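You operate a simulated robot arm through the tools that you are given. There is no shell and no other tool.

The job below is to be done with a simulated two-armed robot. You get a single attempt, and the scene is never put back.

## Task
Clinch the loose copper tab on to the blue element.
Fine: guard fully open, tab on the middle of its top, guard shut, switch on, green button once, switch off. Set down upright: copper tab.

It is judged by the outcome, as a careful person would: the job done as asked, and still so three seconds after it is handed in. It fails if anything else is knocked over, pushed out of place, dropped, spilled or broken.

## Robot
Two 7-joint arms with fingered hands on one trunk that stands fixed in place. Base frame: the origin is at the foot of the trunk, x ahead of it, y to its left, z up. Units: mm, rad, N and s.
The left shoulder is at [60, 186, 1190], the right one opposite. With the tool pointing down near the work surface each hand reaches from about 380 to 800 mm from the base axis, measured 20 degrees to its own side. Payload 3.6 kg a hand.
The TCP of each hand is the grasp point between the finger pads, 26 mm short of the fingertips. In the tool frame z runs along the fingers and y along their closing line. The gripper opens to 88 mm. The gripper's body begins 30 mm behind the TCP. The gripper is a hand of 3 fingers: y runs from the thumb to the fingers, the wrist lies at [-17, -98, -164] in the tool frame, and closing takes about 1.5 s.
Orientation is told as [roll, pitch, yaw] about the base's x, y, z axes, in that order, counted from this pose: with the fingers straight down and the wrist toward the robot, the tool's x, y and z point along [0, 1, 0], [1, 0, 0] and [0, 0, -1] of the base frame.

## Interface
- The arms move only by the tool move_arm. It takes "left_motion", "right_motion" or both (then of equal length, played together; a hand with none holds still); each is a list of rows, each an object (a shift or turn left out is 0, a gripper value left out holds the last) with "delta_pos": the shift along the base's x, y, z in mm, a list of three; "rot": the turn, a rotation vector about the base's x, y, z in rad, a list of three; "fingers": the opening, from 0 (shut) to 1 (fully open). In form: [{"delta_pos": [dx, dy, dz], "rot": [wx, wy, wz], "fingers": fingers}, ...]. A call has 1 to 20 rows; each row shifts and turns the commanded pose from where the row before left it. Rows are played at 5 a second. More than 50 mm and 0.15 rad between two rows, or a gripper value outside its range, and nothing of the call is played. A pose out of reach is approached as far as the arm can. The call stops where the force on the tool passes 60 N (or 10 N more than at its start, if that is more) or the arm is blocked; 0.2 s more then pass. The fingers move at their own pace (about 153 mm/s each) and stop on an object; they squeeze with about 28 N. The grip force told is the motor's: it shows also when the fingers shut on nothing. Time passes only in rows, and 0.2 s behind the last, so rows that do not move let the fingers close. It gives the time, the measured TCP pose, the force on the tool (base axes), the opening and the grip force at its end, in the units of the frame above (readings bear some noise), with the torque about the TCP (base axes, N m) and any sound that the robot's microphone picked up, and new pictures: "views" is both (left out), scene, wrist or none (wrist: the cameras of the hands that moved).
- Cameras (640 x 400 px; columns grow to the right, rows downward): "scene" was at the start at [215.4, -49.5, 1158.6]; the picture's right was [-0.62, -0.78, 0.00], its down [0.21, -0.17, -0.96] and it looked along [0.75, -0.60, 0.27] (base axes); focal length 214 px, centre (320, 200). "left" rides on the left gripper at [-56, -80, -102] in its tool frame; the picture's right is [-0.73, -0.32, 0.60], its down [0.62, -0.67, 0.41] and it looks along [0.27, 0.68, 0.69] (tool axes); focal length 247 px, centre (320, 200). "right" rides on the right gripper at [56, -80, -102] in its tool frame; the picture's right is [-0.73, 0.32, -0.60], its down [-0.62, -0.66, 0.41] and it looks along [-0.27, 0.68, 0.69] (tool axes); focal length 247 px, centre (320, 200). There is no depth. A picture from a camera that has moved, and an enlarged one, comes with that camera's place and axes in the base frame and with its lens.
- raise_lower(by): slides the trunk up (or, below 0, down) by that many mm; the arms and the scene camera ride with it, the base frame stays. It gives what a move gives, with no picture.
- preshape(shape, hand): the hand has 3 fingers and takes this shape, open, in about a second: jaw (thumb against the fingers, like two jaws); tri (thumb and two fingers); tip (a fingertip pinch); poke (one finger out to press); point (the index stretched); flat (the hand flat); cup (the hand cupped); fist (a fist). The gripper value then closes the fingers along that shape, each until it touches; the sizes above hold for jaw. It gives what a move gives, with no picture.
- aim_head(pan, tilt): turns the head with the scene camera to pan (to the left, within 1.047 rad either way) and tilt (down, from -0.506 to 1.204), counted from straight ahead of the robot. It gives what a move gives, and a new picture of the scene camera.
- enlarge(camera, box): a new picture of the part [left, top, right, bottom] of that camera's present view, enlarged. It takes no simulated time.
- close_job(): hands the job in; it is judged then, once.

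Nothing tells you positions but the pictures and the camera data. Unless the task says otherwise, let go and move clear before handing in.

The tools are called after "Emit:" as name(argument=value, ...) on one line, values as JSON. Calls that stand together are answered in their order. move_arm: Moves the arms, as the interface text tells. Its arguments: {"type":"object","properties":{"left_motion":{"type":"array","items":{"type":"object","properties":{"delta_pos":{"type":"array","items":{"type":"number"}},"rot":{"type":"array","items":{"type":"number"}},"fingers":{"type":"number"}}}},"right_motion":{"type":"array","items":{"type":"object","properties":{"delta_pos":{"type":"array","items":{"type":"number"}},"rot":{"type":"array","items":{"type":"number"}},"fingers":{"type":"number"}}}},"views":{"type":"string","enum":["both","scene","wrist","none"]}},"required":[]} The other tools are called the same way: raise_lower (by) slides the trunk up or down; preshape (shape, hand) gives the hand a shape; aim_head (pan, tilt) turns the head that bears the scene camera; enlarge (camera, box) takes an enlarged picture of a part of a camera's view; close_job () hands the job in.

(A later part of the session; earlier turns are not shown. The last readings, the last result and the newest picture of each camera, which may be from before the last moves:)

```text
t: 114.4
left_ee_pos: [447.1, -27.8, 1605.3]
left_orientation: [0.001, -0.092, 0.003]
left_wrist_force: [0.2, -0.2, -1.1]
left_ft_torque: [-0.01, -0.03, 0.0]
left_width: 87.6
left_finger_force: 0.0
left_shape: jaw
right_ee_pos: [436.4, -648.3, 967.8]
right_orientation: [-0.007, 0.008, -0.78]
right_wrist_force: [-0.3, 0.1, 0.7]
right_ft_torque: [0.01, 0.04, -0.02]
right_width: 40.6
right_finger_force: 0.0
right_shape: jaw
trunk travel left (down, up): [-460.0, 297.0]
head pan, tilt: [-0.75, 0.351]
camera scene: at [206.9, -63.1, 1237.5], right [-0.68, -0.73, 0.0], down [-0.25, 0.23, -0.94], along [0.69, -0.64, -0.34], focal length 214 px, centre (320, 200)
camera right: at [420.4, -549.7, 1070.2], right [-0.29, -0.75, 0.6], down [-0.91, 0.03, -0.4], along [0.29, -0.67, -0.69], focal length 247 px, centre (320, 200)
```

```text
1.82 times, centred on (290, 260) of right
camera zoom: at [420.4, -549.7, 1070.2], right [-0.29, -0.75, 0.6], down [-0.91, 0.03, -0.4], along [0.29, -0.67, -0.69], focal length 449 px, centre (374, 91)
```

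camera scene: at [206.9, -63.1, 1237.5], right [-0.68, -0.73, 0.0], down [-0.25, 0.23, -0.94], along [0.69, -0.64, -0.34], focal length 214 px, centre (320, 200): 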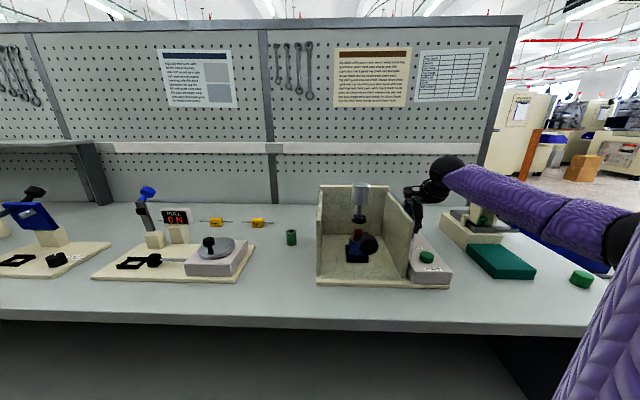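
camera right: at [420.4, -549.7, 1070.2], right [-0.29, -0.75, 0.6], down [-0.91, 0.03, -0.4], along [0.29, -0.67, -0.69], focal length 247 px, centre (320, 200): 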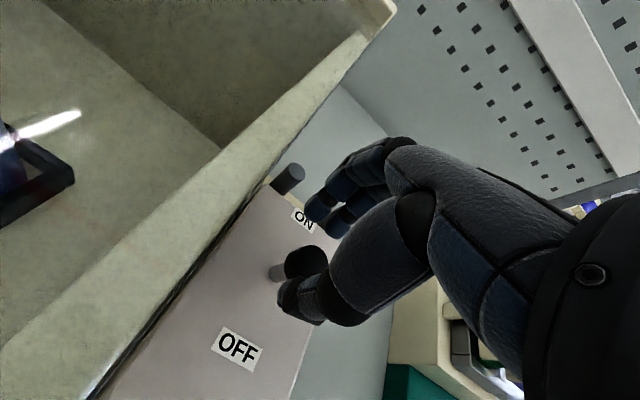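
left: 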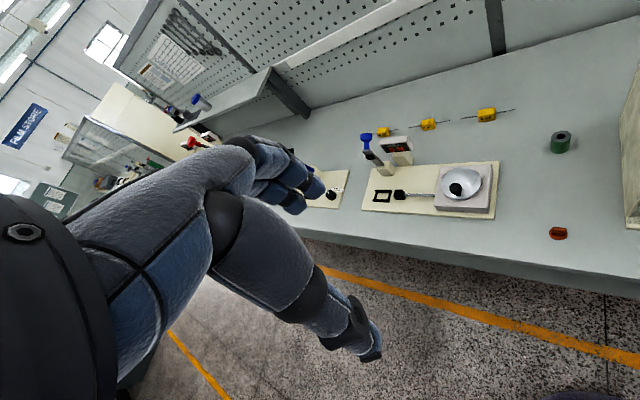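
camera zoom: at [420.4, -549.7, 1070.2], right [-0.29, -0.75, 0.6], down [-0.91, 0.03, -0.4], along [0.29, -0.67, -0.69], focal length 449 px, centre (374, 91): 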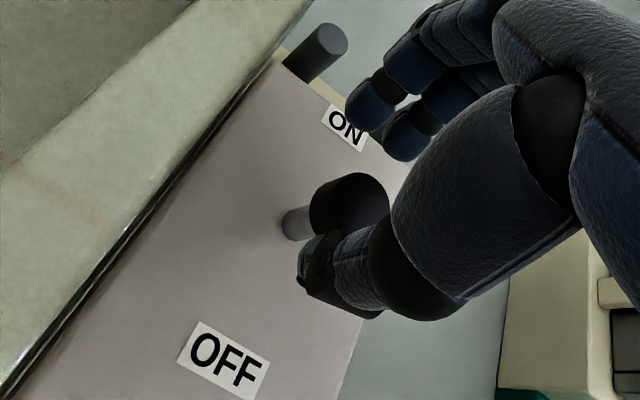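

The lever has begun to move (head now near vertical). Continuing the push to ON.

Emit:
move_arm(right_motion=[{"delta_pos": [6, -6, 0]}, {"delta_pos": [6, -6, 0]}, {"delta_pos": [6, -6, 0]}, {"delta_pos": [0, 0, 0]}])

Emit:
enlarge(camera="right", box=[200, 150, 380, 370])

```text
t: 115.4
left_ee_pos: [445.8, -26.0, 1605.1]
left_orientation: [-0.001, -0.092, 0.002]
left_wrist_force: [0.1, 0.6, 0.6]
left_ft_torque: [0.02, 0.0, -0.01]
left_width: 87.7
left_finger_force: 0.0
left_shape: jaw
right_ee_pos: [455.0, -667.2, 967.1]
right_orientation: [-0.006, 0.007, -0.779]
right_wrist_force: [-1.8, 2.9, 2.3]
right_ft_torque: [0.11, 0.1, -0.04]
right_width: 43.3
right_finger_force: 0.1
right_shape: jaw
trunk travel left (down, up): [-460.0, 297.0]
head pan, tilt: [-0.75, 0.351]
camera scene: at [206.6, -62.7, 1237.6], right [-0.68, -0.73, 0.0], down [-0.25, 0.23, -0.94], along [0.69, -0.64, -0.34], focal length 214 px, centre (320, 200)
camera right: at [438.0, -569.4, 1069.4], right [-0.29, -0.75, 0.6], down [-0.92, 0.02, -0.4], along [0.29, -0.67, -0.69], focal length 247 px, centre (320, 200)
```

scene: 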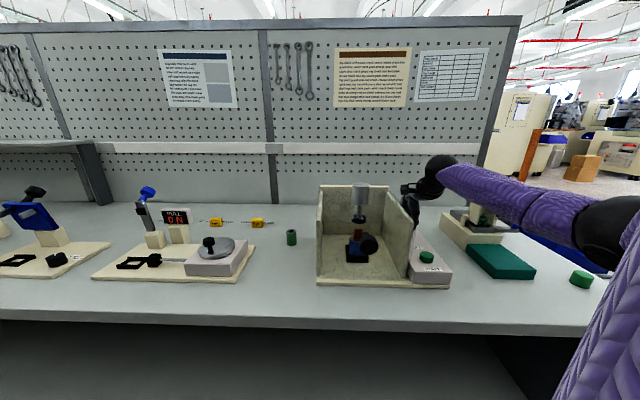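
right: 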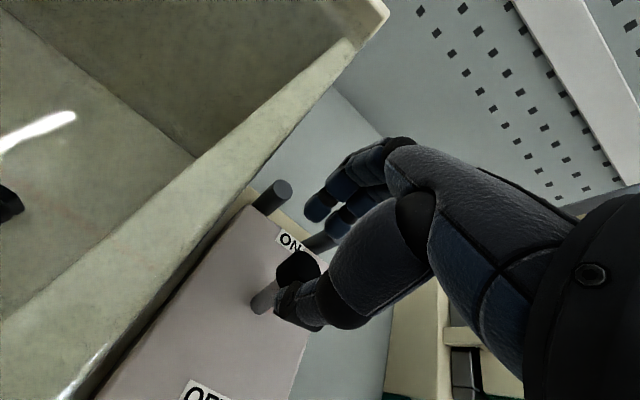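

```text
1.82 times, centred on (290, 260) of right
camera zoom: at [438.0, -569.4, 1069.4], right [-0.29, -0.75, 0.6], down [-0.92, 0.02, -0.4], along [0.29, -0.67, -0.69], focal length 449 px, centre (374, 91)
```

zoom: 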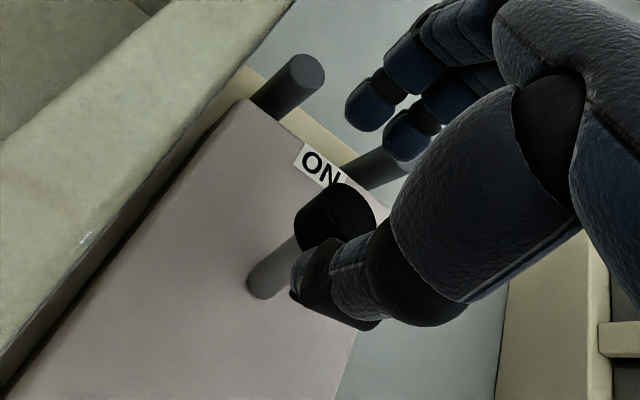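

The lever now leans toward ON. I'll give it a few more millimetres to be sure it is fully over.

Emit:
move_arm(right_motion=[{"delta_pos": [2, -2, 0]}, {"delta_pos": [2, -2, 0]}, {"delta_pos": [1.5, -1.5, 0]}, {"delta_pos": [0, 0, 0]}], views="wrist")

Emit:
enlarge(camera="right", box=[200, 150, 380, 370])

```text
t: 116.4
left_ee_pos: [446.4, -26.3, 1605.5]
left_orientation: [-0.002, -0.092, 0.002]
left_wrist_force: [1.0, -0.3, -0.2]
left_ft_torque: [0.0, -0.03, -0.03]
left_width: 87.9
left_finger_force: 0.1
left_shape: jaw
right_ee_pos: [461.1, -670.3, 968.1]
right_orientation: [-0.008, 0.007, -0.782]
right_wrist_force: [-6.8, 5.7, 0.7]
right_ft_torque: [0.1, 0.16, 0.03]
right_width: 48.6
right_finger_force: 0.1
right_shape: jaw
trunk travel left (down, up): [-460.0, 297.0]
head pan, tilt: [-0.75, 0.351]
camera right: at [444.8, -573.2, 1070.3], right [-0.29, -0.75, 0.6], down [-0.92, 0.03, -0.4], along [0.28, -0.67, -0.69], focal length 247 px, centre (320, 200)
```

right: 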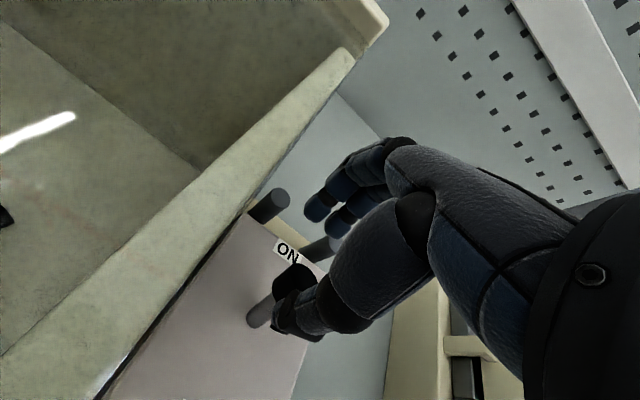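

```text
1.82 times, centred on (290, 260) of right
camera zoom: at [444.8, -573.2, 1070.3], right [-0.29, -0.75, 0.6], down [-0.92, 0.03, -0.4], along [0.28, -0.67, -0.69], focal length 449 px, centre (374, 91)
```

zoom: 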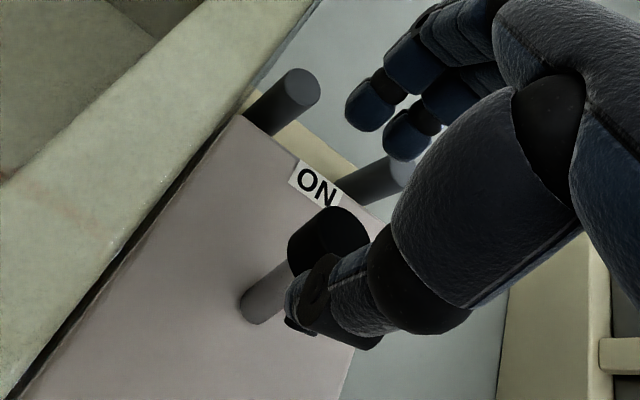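

The lever is at its ON stop (about 9 N resistance). I'll ease off, lift out, and move toward the green button.

Emit:
move_arm(right_motion=[{"delta_pos": [-6, 6, 0]}, {"delta_pos": [0, 0, 25]}, {"delta_pos": [0, 0, 30]}, {"delta_pos": [-10, 8, 30]}, {"delta_pos": [-20, 18, 10]}])

Emit:
enlarge(camera="right", box=[150, 200, 330, 400])

Emit:
enlarge(camera="scene", box=[300, 170, 460, 300])

```text
t: 117.6
left_ee_pos: [446.7, -26.7, 1604.4]
left_orientation: [-0.001, -0.091, 0.0]
left_wrist_force: [1.0, 0.3, 0.4]
left_ft_torque: [0.02, -0.02, 0.03]
left_width: 87.8
left_finger_force: 0.1
left_shape: jaw
right_ee_pos: [421.3, -638.4, 1063.4]
right_orientation: [-0.006, 0.007, -0.779]
right_wrist_force: [0.7, -0.4, -0.5]
right_ft_torque: [-0.01, 0.03, -0.04]
right_width: 39.4
right_finger_force: 0.1
right_shape: jaw
trunk travel left (down, up): [-460.0, 297.0]
head pan, tilt: [-0.75, 0.351]
camera scene: at [206.6, -62.9, 1237.6], right [-0.68, -0.73, 0.0], down [-0.25, 0.23, -0.94], along [0.69, -0.64, -0.34], focal length 214 px, centre (320, 200)
camera right: at [405.3, -542.5, 1166.2], right [-0.29, -0.75, 0.6], down [-0.91, 0.02, -0.4], along [0.29, -0.67, -0.69], focal length 247 px, centre (320, 200)
```

scene: 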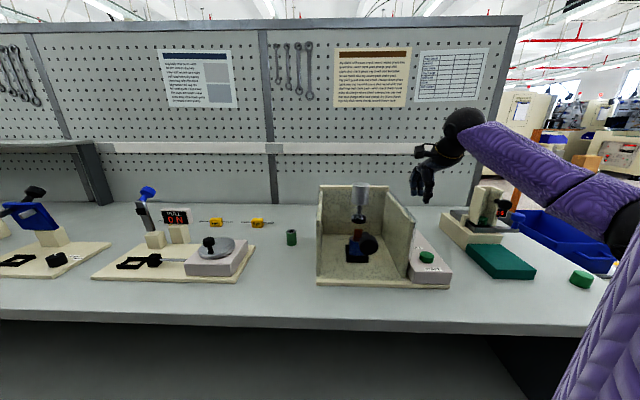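
right: 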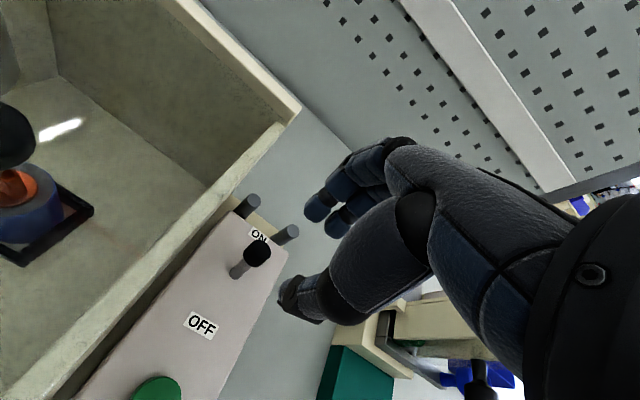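

```text
2.00 times, centred on (240, 300) of right
camera zoom: at [405.3, -542.5, 1166.2], right [-0.29, -0.75, 0.6], down [-0.91, 0.02, -0.4], along [0.29, -0.67, -0.69], focal length 494 px, centre (480, 0)
```

zoom: 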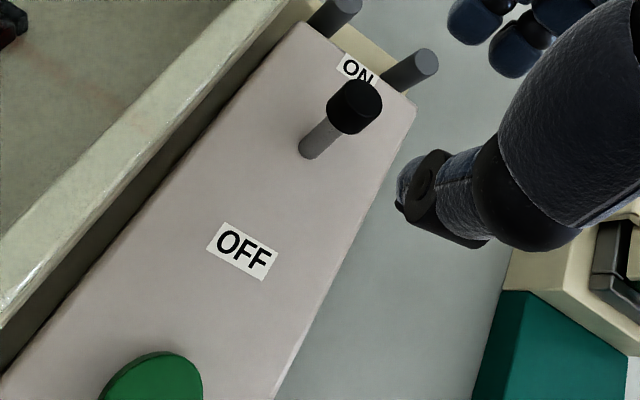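

```text
3.08 times, centred on (380, 235) of scene
camera zoom: at [206.6, -62.9, 1237.6], right [-0.68, -0.73, 0.0], down [-0.25, 0.23, -0.94], along [0.69, -0.64, -0.34], focal length 660 px, centre (135, 92)
```

zoom: 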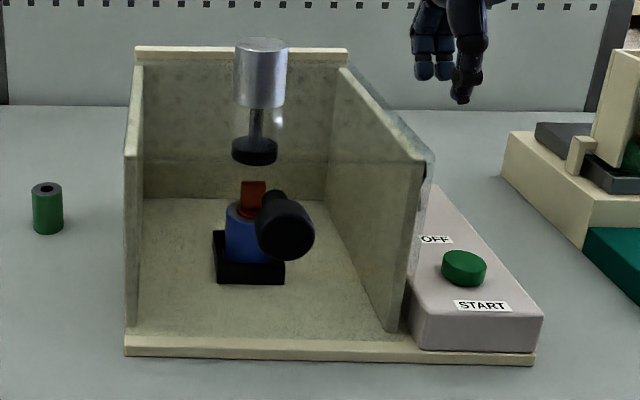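

The lever stays leaning to ON, the guard is shut and the tab upright. I'll close the fingers, lean the hand slightly away from the guard, and move above the green button.

Emit:
move_arm(right_motion=[{"delta_pos": [-21, 22, 0], "rot": [0.05, -0.05, 0], "fingers": 0.2}, {"delta_pos": [-21, 22, -5], "rot": [0.05, -0.05, 0], "fingers": 0.0}, {"delta_pos": [-22, 21, -5], "fingers": 0.0}, {"fingers": 0.0}, {"fingers": 0.0}])

Emit:
enlarge(camera="right", box=[180, 180, 360, 380])

Emit:
enlarge(camera="scene", box=[360, 150, 480, 290])

```text
t: 118.8
left_ee_pos: [446.9, -27.7, 1606.4]
left_orientation: [0.0, -0.091, 0.002]
left_wrist_force: [0.5, -0.1, -0.7]
left_ft_torque: [-0.01, 0.01, -0.01]
left_width: 87.7
left_finger_force: 0.0
left_shape: jaw
right_ee_pos: [359.7, -575.3, 1054.5]
right_orientation: [0.135, 0.004, -0.779]
right_wrist_force: [-0.5, 0.0, 0.4]
right_ft_torque: [-0.02, 0.01, 0.01]
right_width: 0.0
right_finger_force: 27.6
right_shape: jaw
trunk travel left (down, up): [-460.0, 297.0]
head pan, tilt: [-0.75, 0.351]
camera scene: at [206.9, -63.1, 1237.5], right [-0.68, -0.73, 0.0], down [-0.25, 0.23, -0.94], along [0.69, -0.64, -0.34], focal length 214 px, centre (320, 200)
camera right: at [333.1, -488.6, 1163.3], right [-0.34, -0.8, 0.49], down [-0.87, 0.07, -0.49], along [0.36, -0.59, -0.72], focal length 247 px, centre (320, 200)
```

scene: 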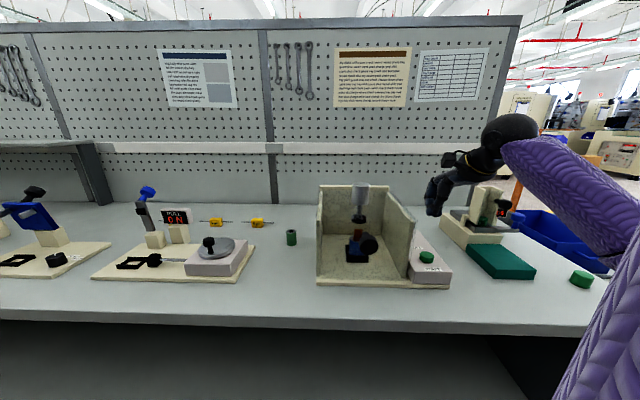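
right: 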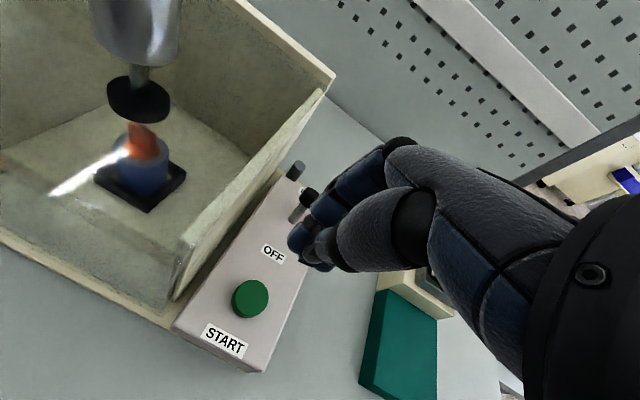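

```text
2.00 times, centred on (270, 280) of right
camera zoom: at [333.1, -488.6, 1163.3], right [-0.34, -0.8, 0.49], down [-0.87, 0.07, -0.49], along [0.36, -0.59, -0.72], focal length 494 px, centre (420, 40)
```

zoom: 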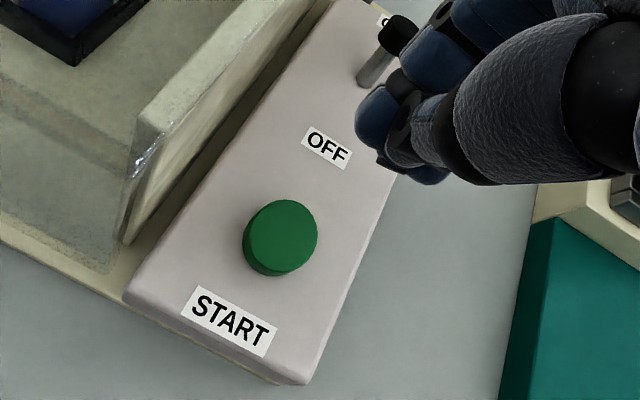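

```text
2.86 times, centred on (420, 220) of scene
camera zoom: at [206.9, -63.1, 1237.5], right [-0.68, -0.73, 0.0], down [-0.25, 0.23, -0.94], along [0.69, -0.64, -0.34], focal length 613 px, centre (34, 143)
```

zoom: 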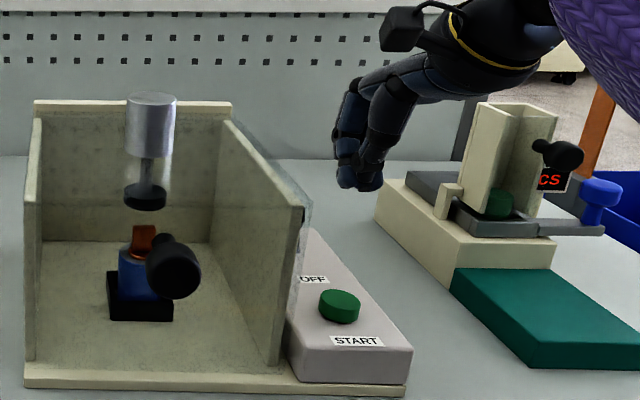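

The button top centre measures (358, -567, 924). I'll line the closed fingertips up over it and come down to about 20 mm above.

Emit:
move_arm(right_motion=[{"delta_pos": [-4.5, 5.5, -20], "fingers": 0.0}, {"delta_pos": [0, 0, -30]}, {"delta_pos": [0, 0, -25]}, {"delta_pos": [0, 0, -10]}, {"delta_pos": [0, 0, 0]}])

Emit:
enlarge(camera="right", box=[180, 180, 360, 380])

Emit:
enlarge(camera="scene", box=[360, 150, 480, 290])

```text
t: 120.0
left_ee_pos: [448.6, -27.5, 1605.9]
left_orientation: [0.001, -0.089, 0.001]
left_wrist_force: [-0.6, -0.6, -0.1]
left_ft_torque: [-0.02, 0.01, 0.01]
left_width: 87.8
left_finger_force: 0.1
left_shape: jaw
right_ee_pos: [358.2, -570.8, 967.8]
right_orientation: [0.136, 0.007, -0.78]
right_wrist_force: [-0.2, -0.3, 0.2]
right_ft_torque: [-0.02, 0.01, -0.02]
right_width: 0.0
right_finger_force: 28.1
right_shape: jaw
trunk travel left (down, up): [-460.0, 297.0]
head pan, tilt: [-0.75, 0.351]
camera scene: at [207.2, -63.2, 1237.4], right [-0.68, -0.73, 0.0], down [-0.25, 0.23, -0.94], along [0.69, -0.64, -0.34], focal length 214 px, centre (320, 200)
camera right: at [331.3, -482.3, 1076.9], right [-0.34, -0.8, 0.49], down [-0.87, 0.07, -0.49], along [0.36, -0.6, -0.72], focal length 247 px, centre (320, 200)
```

scene: 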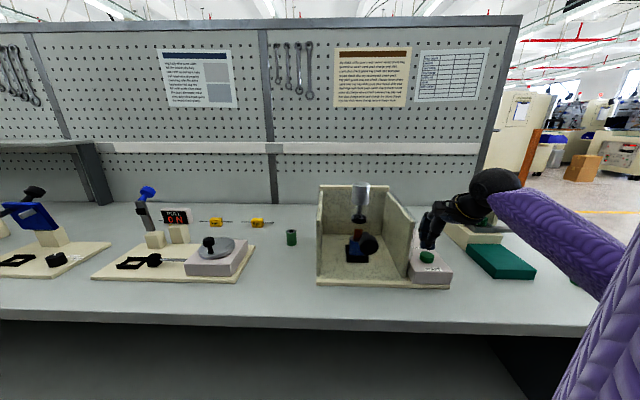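
right: 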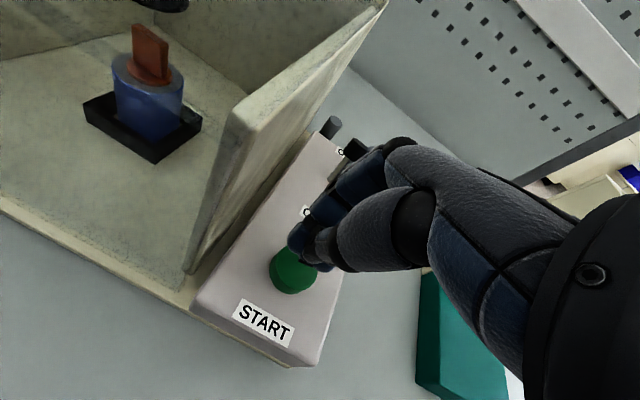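

```text
2.00 times, centred on (270, 280) of right
camera zoom: at [331.3, -482.3, 1076.9], right [-0.34, -0.8, 0.49], down [-0.87, 0.07, -0.49], along [0.36, -0.6, -0.72], focal length 494 px, centre (420, 40)
```

zoom: 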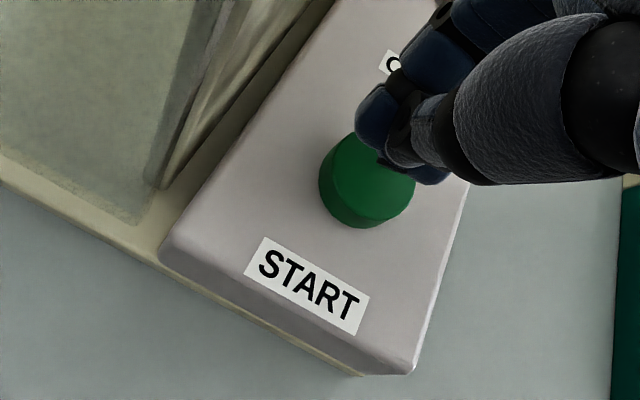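

```text
2.86 times, centred on (420, 220) of scene
camera zoom: at [207.2, -63.2, 1237.4], right [-0.68, -0.73, 0.0], down [-0.25, 0.23, -0.94], along [0.69, -0.64, -0.34], focal length 613 px, centre (34, 143)
```

zoom: 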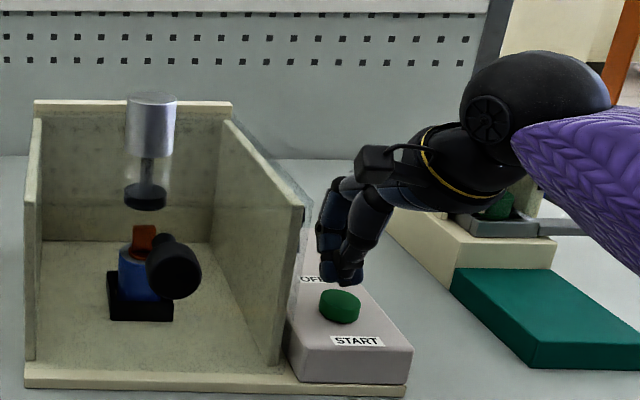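

The fingertips hover over the button. I'll correct by 5 mm and press down slowly, watching force and sound.

Emit:
move_arm(right_motion=[{"delta_pos": [-4.5, 2, 0], "fingers": 0.0}, {"delta_pos": [0, 0, -6]}, {"delta_pos": [0, 0, -5]}, {"delta_pos": [0, 0, -4]}], views="wrist")

Emit:
enlarge(camera="right", box=[220, 180, 360, 340])

Emit:
enlarge(camera="scene", box=[400, 200, 460, 280])

```text
t: 121.0
left_ee_pos: [447.4, -26.8, 1604.9]
left_orientation: [0.002, -0.091, 0.001]
left_wrist_force: [-0.2, 0.1, -0.4]
left_ft_torque: [-0.01, -0.01, 0.0]
left_width: 87.6
left_finger_force: 0.0
left_shape: jaw
right_ee_pos: [352.8, -567.1, 952.5]
right_orientation: [0.135, 0.005, -0.78]
right_wrist_force: [-0.8, -0.6, 1.1]
right_ft_torque: [-0.03, 0.04, 0.04]
right_width: 0.0
right_finger_force: 27.8
right_shape: jaw
trunk travel left (down, up): [-460.0, 297.0]
head pan, tilt: [-0.75, 0.351]
camera right: at [325.6, -479.7, 1062.6], right [-0.34, -0.8, 0.49], down [-0.87, 0.07, -0.49], along [0.36, -0.6, -0.72], focal length 247 px, centre (320, 200)
```

right: 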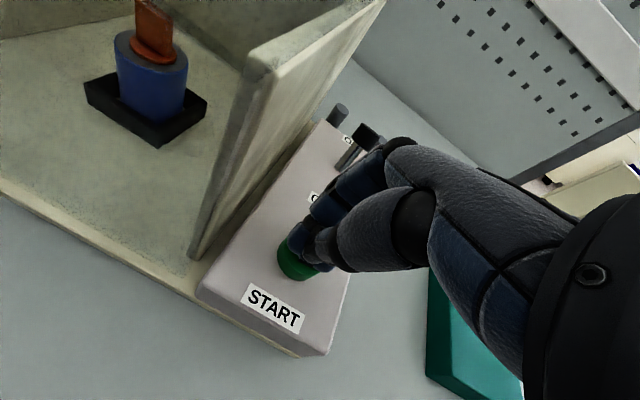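

```text
2.50 times, centred on (290, 260) of right
camera zoom: at [325.6, -479.7, 1062.6], right [-0.34, -0.8, 0.49], down [-0.87, 0.07, -0.49], along [0.36, -0.6, -0.72], focal length 617 px, centre (395, 50)
```

zoom: 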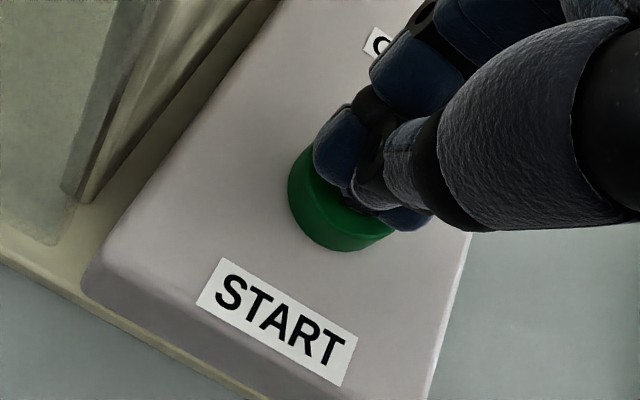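

```text
5.00 times, centred on (430, 240) of scene
camera zoom: at [207.1, -63.1, 1237.5], right [-0.68, -0.73, 0.0], down [-0.25, 0.23, -0.94], along [0.69, -0.64, -0.34], focal length 1072 px, centre (-230, 0)
```

zoom: 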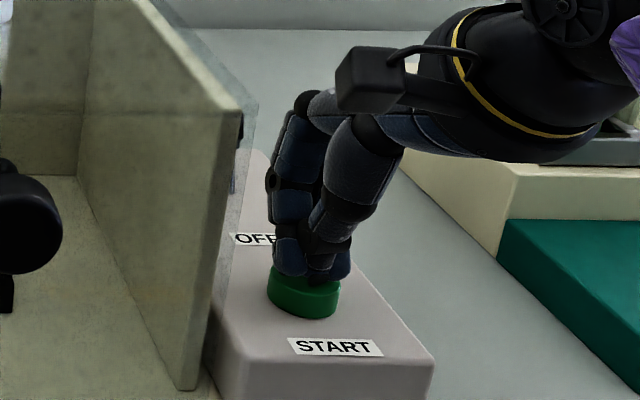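

Fingertips are at the button's surface. Pressing a few millimetres more.

Emit:
move_arm(right_motion=[{"delta_pos": [0, 0, -2.5], "fingers": 0.0}, {"delta_pos": [0, 0, -2.5]}, {"delta_pos": [0, 0, -2.5]}], views="scene")

Emit:
enlarge(camera="scene", box=[320, 170, 460, 290])

```text
t: 121.8
left_ee_pos: [447.3, -26.2, 1605.4]
left_orientation: [-0.003, -0.092, 0.002]
left_wrist_force: [0.5, -0.9, 0.7]
left_ft_torque: [0.02, 0.0, 0.02]
left_width: 87.2
left_finger_force: 0.1
left_shape: jaw
right_ee_pos: [352.7, -569.1, 947.5]
right_orientation: [0.135, 0.003, -0.78]
right_wrist_force: [-0.9, -0.5, 8.2]
right_ft_torque: [-0.07, 0.08, -0.05]
right_width: 0.0
right_finger_force: 28.2
right_shape: jaw
trunk travel left (down, up): [-460.0, 297.0]
head pan, tilt: [-0.75, 0.351]
heard: click
camera scene: at [206.6, -62.6, 1237.7], right [-0.68, -0.73, 0.0], down [-0.25, 0.23, -0.94], along [0.69, -0.64, -0.34], focal length 214 px, centre (320, 200)
```

scene: 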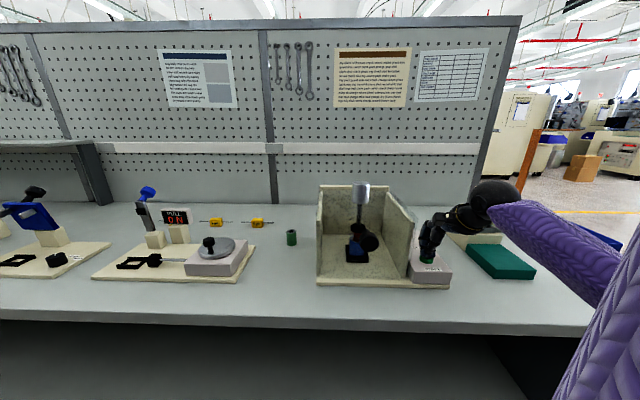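

```text
3.33 times, centred on (390, 230) of scene
camera zoom: at [206.6, -62.6, 1237.7], right [-0.68, -0.73, 0.0], down [-0.25, 0.23, -0.94], along [0.69, -0.64, -0.34], focal length 715 px, centre (87, 100)
```

zoom: 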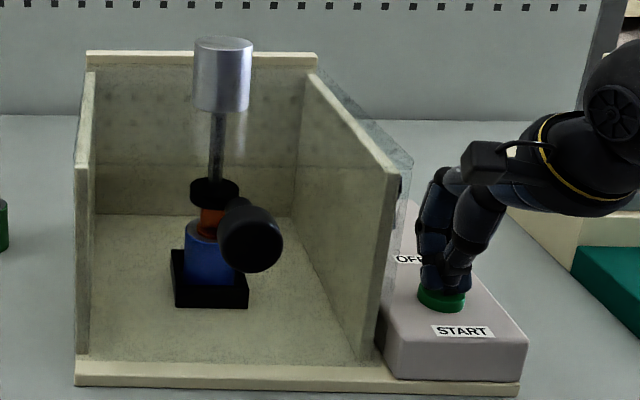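

A click, and the ram has come down on the tab. I'll lift straight off the button and watch the press finish.

Emit:
move_arm(right_motion=[{"delta_pos": [0, 0, 15], "fingers": 0.0}, {"delta_pos": [0, 0, 30]}, {"delta_pos": [0, 0, 35]}, {"delta_pos": [0, 0, 30]}, {"delta_pos": [0, 0, 0]}])

Emit:
enlarge(camera="scene", box=[320, 170, 460, 290])

```text
t: 123.0
left_ee_pos: [448.1, -26.4, 1605.5]
left_orientation: [0.001, -0.091, 0.002]
left_wrist_force: [-0.3, 0.4, -0.7]
left_ft_torque: [0.01, 0.0, 0.04]
left_width: 87.6
left_finger_force: 0.1
left_shape: jaw
right_ee_pos: [353.2, -570.6, 1053.5]
right_orientation: [0.135, 0.005, -0.779]
right_wrist_force: [-0.6, -0.2, 0.1]
right_ft_torque: [0.01, -0.01, 0.01]
right_width: 0.0
right_finger_force: 28.7
right_shape: jaw
trunk travel left (down, up): [-460.0, 297.0]
head pan, tilt: [-0.75, 0.351]
camera scene: at [207.1, -63.2, 1237.4], right [-0.68, -0.73, 0.0], down [-0.25, 0.23, -0.94], along [0.69, -0.64, -0.34], focal length 214 px, centre (320, 200)
camera right: at [326.4, -483.1, 1163.8], right [-0.34, -0.8, 0.49], down [-0.87, 0.07, -0.49], along [0.36, -0.59, -0.72], focal length 247 px, centre (320, 200)
```

scene: 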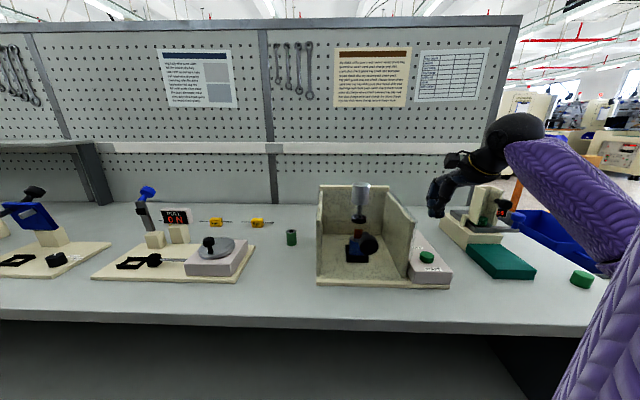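
right: 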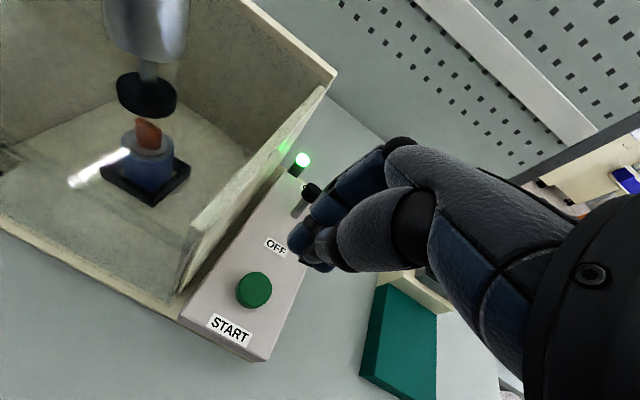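

```text
3.33 times, centred on (390, 230) of scene
camera zoom: at [207.1, -63.2, 1237.4], right [-0.68, -0.73, 0.0], down [-0.25, 0.23, -0.94], along [0.69, -0.64, -0.34], focal length 715 px, centre (87, 100)
```

zoom: 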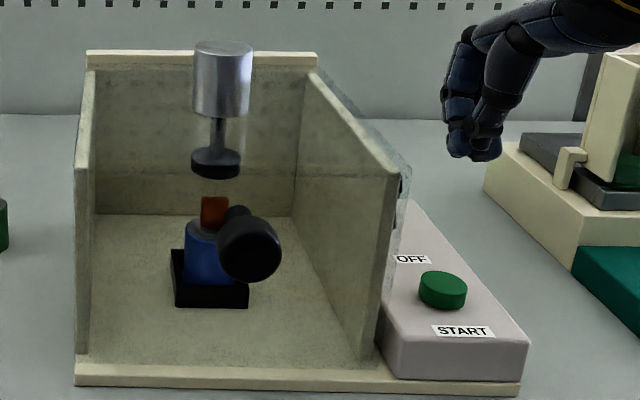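

The press cycled and the green lamp is lit. Now I'll switch off: move back over the lever, open to straddle it, and check alignment.

Emit:
move_arm(right_motion=[{"delta_pos": [31, -28, 5], "rot": [-0.05, 0.05, 0], "fingers": 0.3}, {"delta_pos": [31, -28, 5], "rot": [-0.046, 0.046, 0], "fingers": 0.55}, {"delta_pos": [31, -29, 0], "fingers": 0.55}, {"fingers": 0.55}])

Emit:
enlarge(camera="right", box=[180, 150, 360, 370])

Emit:
enlarge(camera="scene", box=[340, 200, 390, 270])

```text
t: 124.0
left_ee_pos: [446.9, -27.4, 1605.7]
left_orientation: [-0.001, -0.092, 0.002]
left_wrist_force: [1.0, -0.5, 0.2]
left_ft_torque: [0.02, 0.02, 0.01]
left_width: 87.7
left_finger_force: 0.0
left_shape: jaw
right_ee_pos: [443.4, -653.6, 1063.9]
right_orientation: [-0.002, 0.005, -0.78]
right_wrist_force: [-0.3, 0.4, 0.5]
right_ft_torque: [0.04, -0.02, -0.01]
right_width: 48.0
right_finger_force: 0.3
right_shape: jaw
trunk travel left (down, up): [-460.0, 297.0]
head pan, tilt: [-0.75, 0.351]
camera scene: at [206.6, -62.9, 1237.6], right [-0.68, -0.73, 0.0], down [-0.25, 0.23, -0.94], along [0.69, -0.64, -0.34], focal length 214 px, centre (320, 200)
camera right: at [425.9, -556.6, 1166.9], right [-0.29, -0.75, 0.6], down [-0.91, 0.03, -0.41], along [0.29, -0.66, -0.69], focal length 247 px, centre (320, 200)
```

scene: 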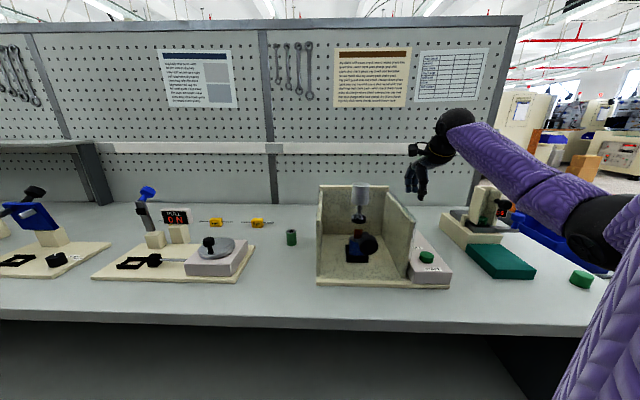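
right: 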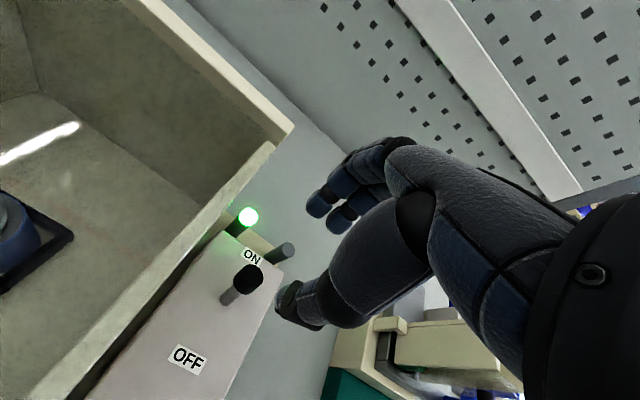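

```text
1.82 times, centred on (270, 260) of right
camera zoom: at [425.9, -556.6, 1166.9], right [-0.29, -0.75, 0.6], down [-0.91, 0.03, -0.41], along [0.29, -0.66, -0.69], focal length 449 px, centre (411, 91)
```

zoom: 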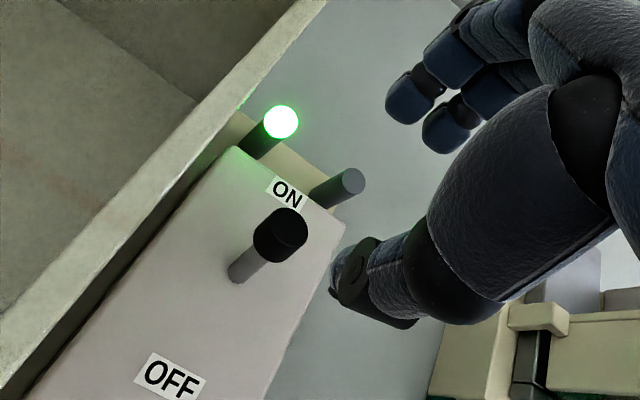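

```text
5.71 times, centred on (365, 235) of scene
camera zoom: at [206.6, -62.9, 1237.6], right [-0.68, -0.73, 0.0], down [-0.25, 0.23, -0.94], along [0.69, -0.64, -0.34], focal length 1226 px, centre (63, 0)
```

zoom: 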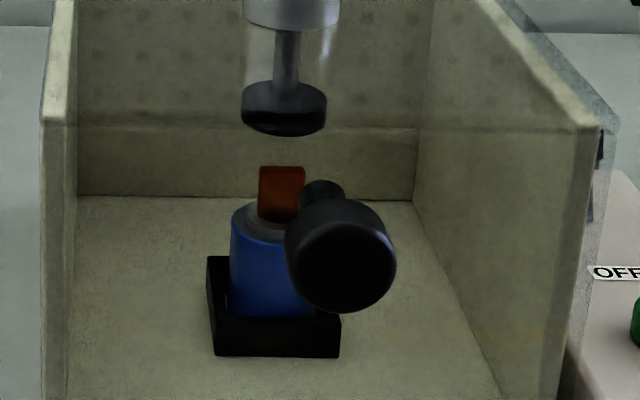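

The lever head is at (445, -655, 950), centred below the hand. Lowering around it.

Emit:
move_arm(right_motion=[{"delta_pos": [1, -1, -30], "fingers": 0.55}, {"delta_pos": [0, 0, -30]}, {"delta_pos": [0, 0, -15]}, {"delta_pos": [0, 0, 0]}], views="wrist")

Emit:
enlarge(camera="right", box=[200, 150, 380, 370])

```text
t: 125.0
left_ee_pos: [446.6, -27.9, 1604.7]
left_orientation: [0.001, -0.09, 0.001]
left_wrist_force: [-0.5, 0.5, -0.1]
left_ft_torque: [0.01, 0.02, 0.03]
left_width: 87.7
left_finger_force: 0.1
left_shape: jaw
right_ee_pos: [445.1, -653.1, 989.9]
right_orientation: [-0.002, 0.008, -0.781]
right_wrist_force: [0.7, 0.3, 0.3]
right_ft_torque: [0.03, -0.02, 0.02]
right_width: 48.1
right_finger_force: 0.1
right_shape: jaw
trunk travel left (down, up): [-460.0, 297.0]
head pan, tilt: [-0.75, 0.351]
camera right: at [428.1, -555.1, 1092.6], right [-0.29, -0.75, 0.6], down [-0.91, 0.03, -0.41], along [0.29, -0.66, -0.69], focal length 247 px, centre (320, 200)
```

right: 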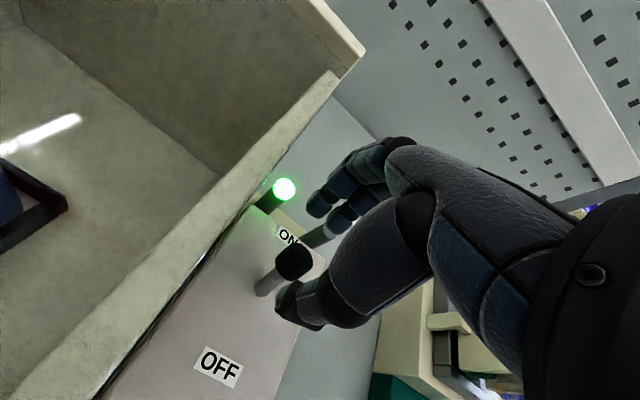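

```text
1.82 times, centred on (290, 260) of right
camera zoom: at [428.1, -555.1, 1092.6], right [-0.29, -0.75, 0.6], down [-0.91, 0.03, -0.41], along [0.29, -0.66, -0.69], focal length 449 px, centre (374, 91)
```

zoom: 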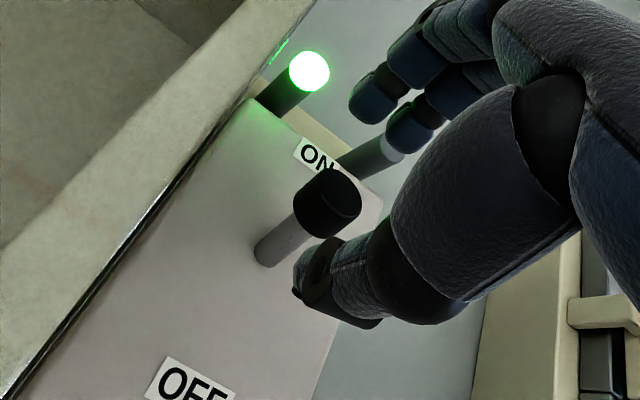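

The indicator lamps are lower (top about 922) than my fingertips will be, so they are clear. Lowering the last 23 mm and pulling the lever back to OFF.

Emit:
move_arm(right_motion=[{"delta_pos": [0.5, -1.5, -13], "fingers": 0.55}, {"delta_pos": [0, 0, -10]}, {"delta_pos": [0, 0, 0], "fingers": 0.45}, {"delta_pos": [-6, 6, 0], "fingers": 0.45}, {"delta_pos": [-7, 7, 0]}, {"delta_pos": [0, 0, 0]}], views="wrist")

Emit:
enlarge(camera="right", box=[200, 150, 380, 370])

```text
t: 126.4
left_ee_pos: [448.6, -26.3, 1605.2]
left_orientation: [-0.001, -0.091, 0.001]
left_wrist_force: [0.2, -0.1, -0.3]
left_ft_torque: [-0.01, -0.01, -0.01]
left_width: 87.6
left_finger_force: 0.1
left_shape: jaw
right_ee_pos: [434.1, -644.4, 967.6]
right_orientation: [0.0, 0.006, -0.782]
right_wrist_force: [0.7, -1.4, 0.9]
right_ft_torque: [-0.03, -0.02, -0.02]
right_width: 40.5
right_finger_force: 0.0
right_shape: jaw
trunk travel left (down, up): [-460.0, 297.0]
head pan, tilt: [-0.75, 0.351]
camera right: at [416.5, -545.8, 1070.1], right [-0.29, -0.75, 0.6], down [-0.91, 0.03, -0.41], along [0.29, -0.66, -0.69], focal length 247 px, centre (320, 200)
```

right: 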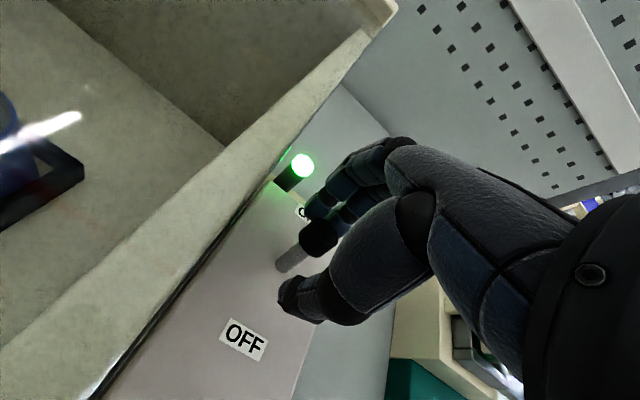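

```text
1.82 times, centred on (290, 260) of right
camera zoom: at [416.5, -545.8, 1070.1], right [-0.29, -0.75, 0.6], down [-0.91, 0.03, -0.41], along [0.29, -0.66, -0.69], focal length 449 px, centre (374, 91)
```

zoom: 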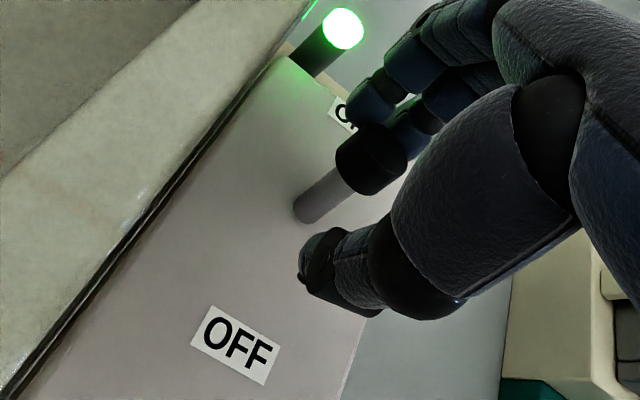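

The fingers are behind the lever head. Pulling it on toward OFF.

Emit:
move_arm(right_motion=[{"delta_pos": [-5, 5, 0], "fingers": 0.45}, {"delta_pos": [-5, 5, 0]}, {"delta_pos": [-5, 5, 0]}, {"delta_pos": [-5, 5, 0]}, {"delta_pos": [0, 0, 0]}], views="wrist")

Emit:
enlarge(camera="right", box=[200, 150, 380, 370])

```text
t: 127.6
left_ee_pos: [448.3, -27.8, 1606.1]
left_orientation: [0.0, -0.091, 0.002]
left_wrist_force: [-0.2, -0.2, -0.6]
left_ft_torque: [-0.04, 0.02, -0.01]
left_width: 87.8
left_finger_force: 0.1
left_shape: jaw
right_ee_pos: [413.6, -621.7, 967.3]
right_orientation: [-0.001, 0.006, -0.781]
right_wrist_force: [0.8, -0.7, 0.5]
right_ft_torque: [0.02, 0.0, 0.02]
right_width: 40.3
right_finger_force: 0.0
right_shape: jaw
trunk travel left (down, up): [-460.0, 297.0]
head pan, tilt: [-0.75, 0.351]
camera right: at [397.2, -524.2, 1070.2], right [-0.29, -0.75, 0.6], down [-0.91, 0.03, -0.41], along [0.29, -0.66, -0.69], focal length 247 px, centre (320, 200)
```

right: 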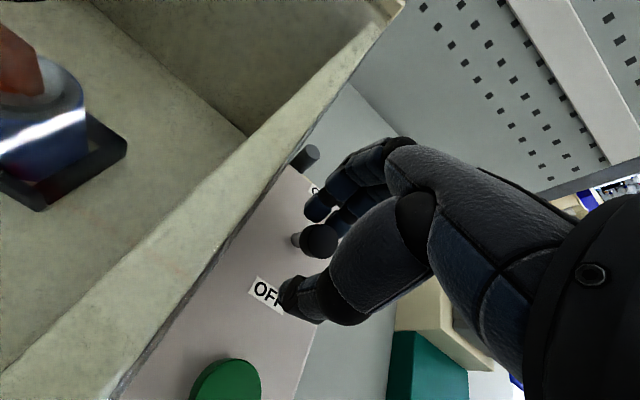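

```text
1.82 times, centred on (290, 260) of right
camera zoom: at [397.2, -524.2, 1070.2], right [-0.29, -0.75, 0.6], down [-0.91, 0.03, -0.41], along [0.29, -0.66, -0.69], focal length 449 px, centre (374, 91)
```

zoom: 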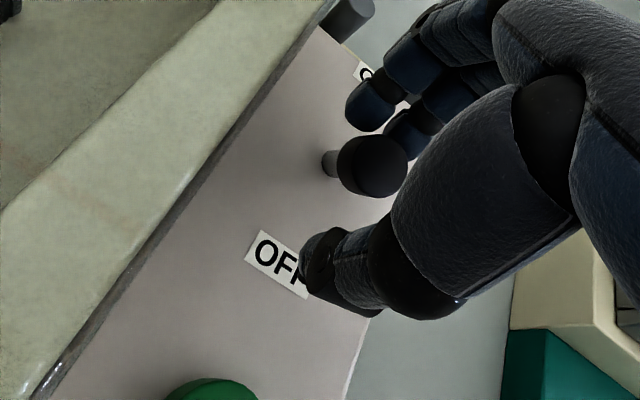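

The lamp went out and the lever head is back at its original OFF position. I'll pull a touch further to be sure it's seated.

Emit:
move_arm(right_motion=[{"delta_pos": [-3, 3, 0], "fingers": 0.45}, {"delta_pos": [-3, 3, 0]}, {"delta_pos": [0, 0, 0]}], views="wrist")

Emit:
enlarge(camera="right", box=[200, 150, 380, 370])

```text
t: 128.4
left_ee_pos: [448.4, -29.8, 1604.5]
left_orientation: [0.0, -0.09, 0.0]
left_wrist_force: [-0.3, -0.5, 0.3]
left_ft_torque: [0.01, -0.01, 0.0]
left_width: 87.7
left_finger_force: 0.1
left_shape: jaw
right_ee_pos: [409.9, -616.9, 968.1]
right_orientation: [-0.002, 0.003, -0.783]
right_wrist_force: [3.9, -7.9, 2.7]
right_ft_torque: [-0.21, -0.1, -0.05]
right_width: 44.6
right_finger_force: 0.0
right_shape: jaw
trunk travel left (down, up): [-460.0, 297.0]
head pan, tilt: [-0.75, 0.351]
camera right: at [392.7, -518.8, 1070.2], right [-0.29, -0.75, 0.6], down [-0.91, 0.03, -0.41], along [0.29, -0.66, -0.69], focal length 247 px, centre (320, 200)
```

right: 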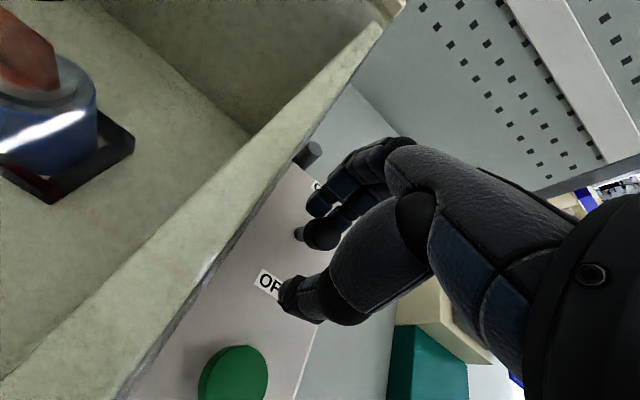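

```text
1.82 times, centred on (290, 260) of right
camera zoom: at [392.7, -518.8, 1070.2], right [-0.29, -0.75, 0.6], down [-0.91, 0.03, -0.41], along [0.29, -0.66, -0.69], focal length 449 px, centre (374, 91)
```

zoom: 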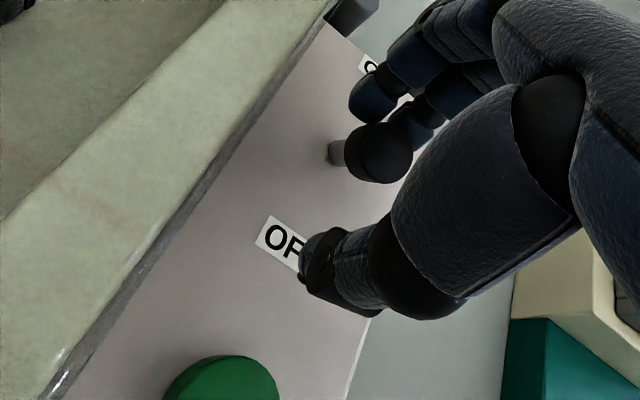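

The lever is firmly at its OFF stop. I'll release it, lift straight up, and retreat.

Emit:
move_arm(right_motion=[{"delta_pos": [5, -5, 0], "fingers": 0.55}, {"delta_pos": [0, 0, 25]}, {"delta_pos": [0, 0, 35]}, {"delta_pos": [0, 0, 40]}, {"delta_pos": [0, 0, 40]}, {"delta_pos": [-15, 25, 40]}, {"delta_pos": [-15, 35, 20]}])

Emit:
enlarge(camera="right", box=[0, 100, 330, 400])

Emit:
enlarge(camera="scene", box=[300, 170, 460, 300])

```text
t: 130.0
left_ee_pos: [448.4, -26.7, 1605.2]
left_orientation: [-0.002, -0.091, 0.001]
left_wrist_force: [-0.3, -0.2, -0.1]
left_ft_torque: [-0.02, 0.02, -0.02]
left_width: 87.5
left_finger_force: 0.0
left_shape: jaw
right_ee_pos: [387.0, -559.0, 1167.3]
right_orientation: [-0.003, 0.005, -0.781]
right_wrist_force: [-0.7, -0.4, -0.3]
right_ft_torque: [-0.01, 0.01, 0.03]
right_width: 48.5
right_finger_force: 0.0
right_shape: jaw
trunk travel left (down, up): [-460.0, 297.0]
head pan, tilt: [-0.75, 0.351]
camera scene: at [207.1, -62.6, 1237.5], right [-0.68, -0.73, 0.0], down [-0.25, 0.23, -0.94], along [0.69, -0.64, -0.34], focal length 214 px, centre (320, 200)
camera right: at [368.3, -460.6, 1271.1], right [-0.29, -0.75, 0.6], down [-0.91, 0.03, -0.41], along [0.29, -0.66, -0.69], focal length 247 px, centre (320, 200)
```

scene: 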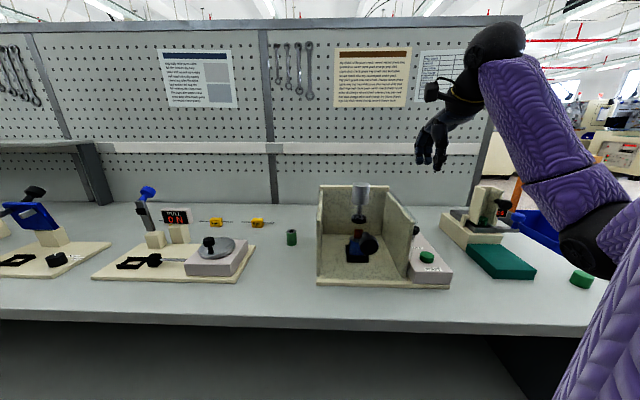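
right: 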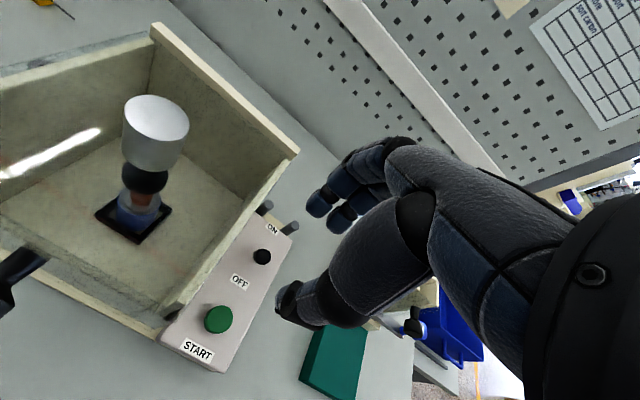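

```text
1.33 times, centred on (165, 250) of right
camera zoom: at [368.3, -460.6, 1271.1], right [-0.29, -0.75, 0.6], down [-0.91, 0.03, -0.41], along [0.29, -0.66, -0.69], focal length 329 px, centre (527, 133)
```

zoom: 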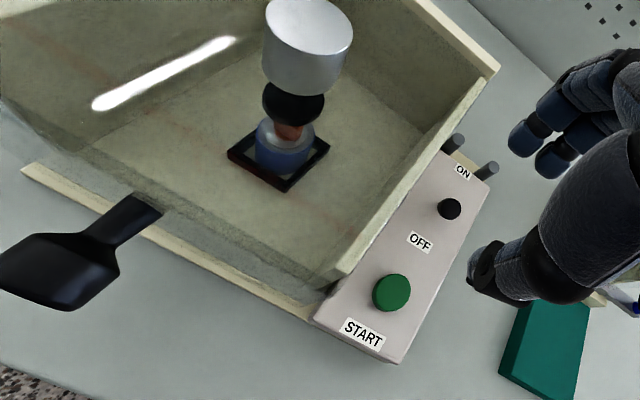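

```text
3.08 times, centred on (380, 235) of scene
camera zoom: at [207.1, -62.6, 1237.5], right [-0.68, -0.73, 0.0], down [-0.25, 0.23, -0.94], along [0.69, -0.64, -0.34], focal length 660 px, centre (135, 92)
```

zoom: 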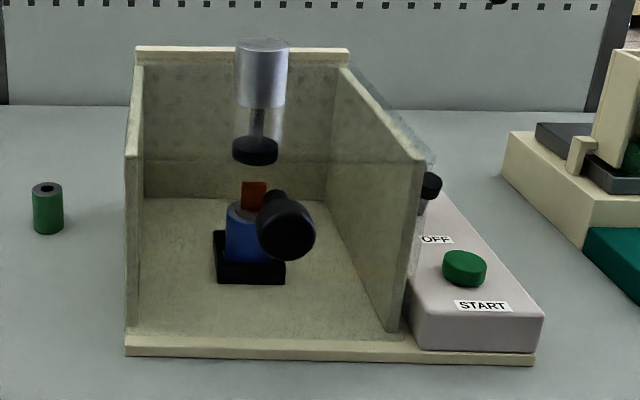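

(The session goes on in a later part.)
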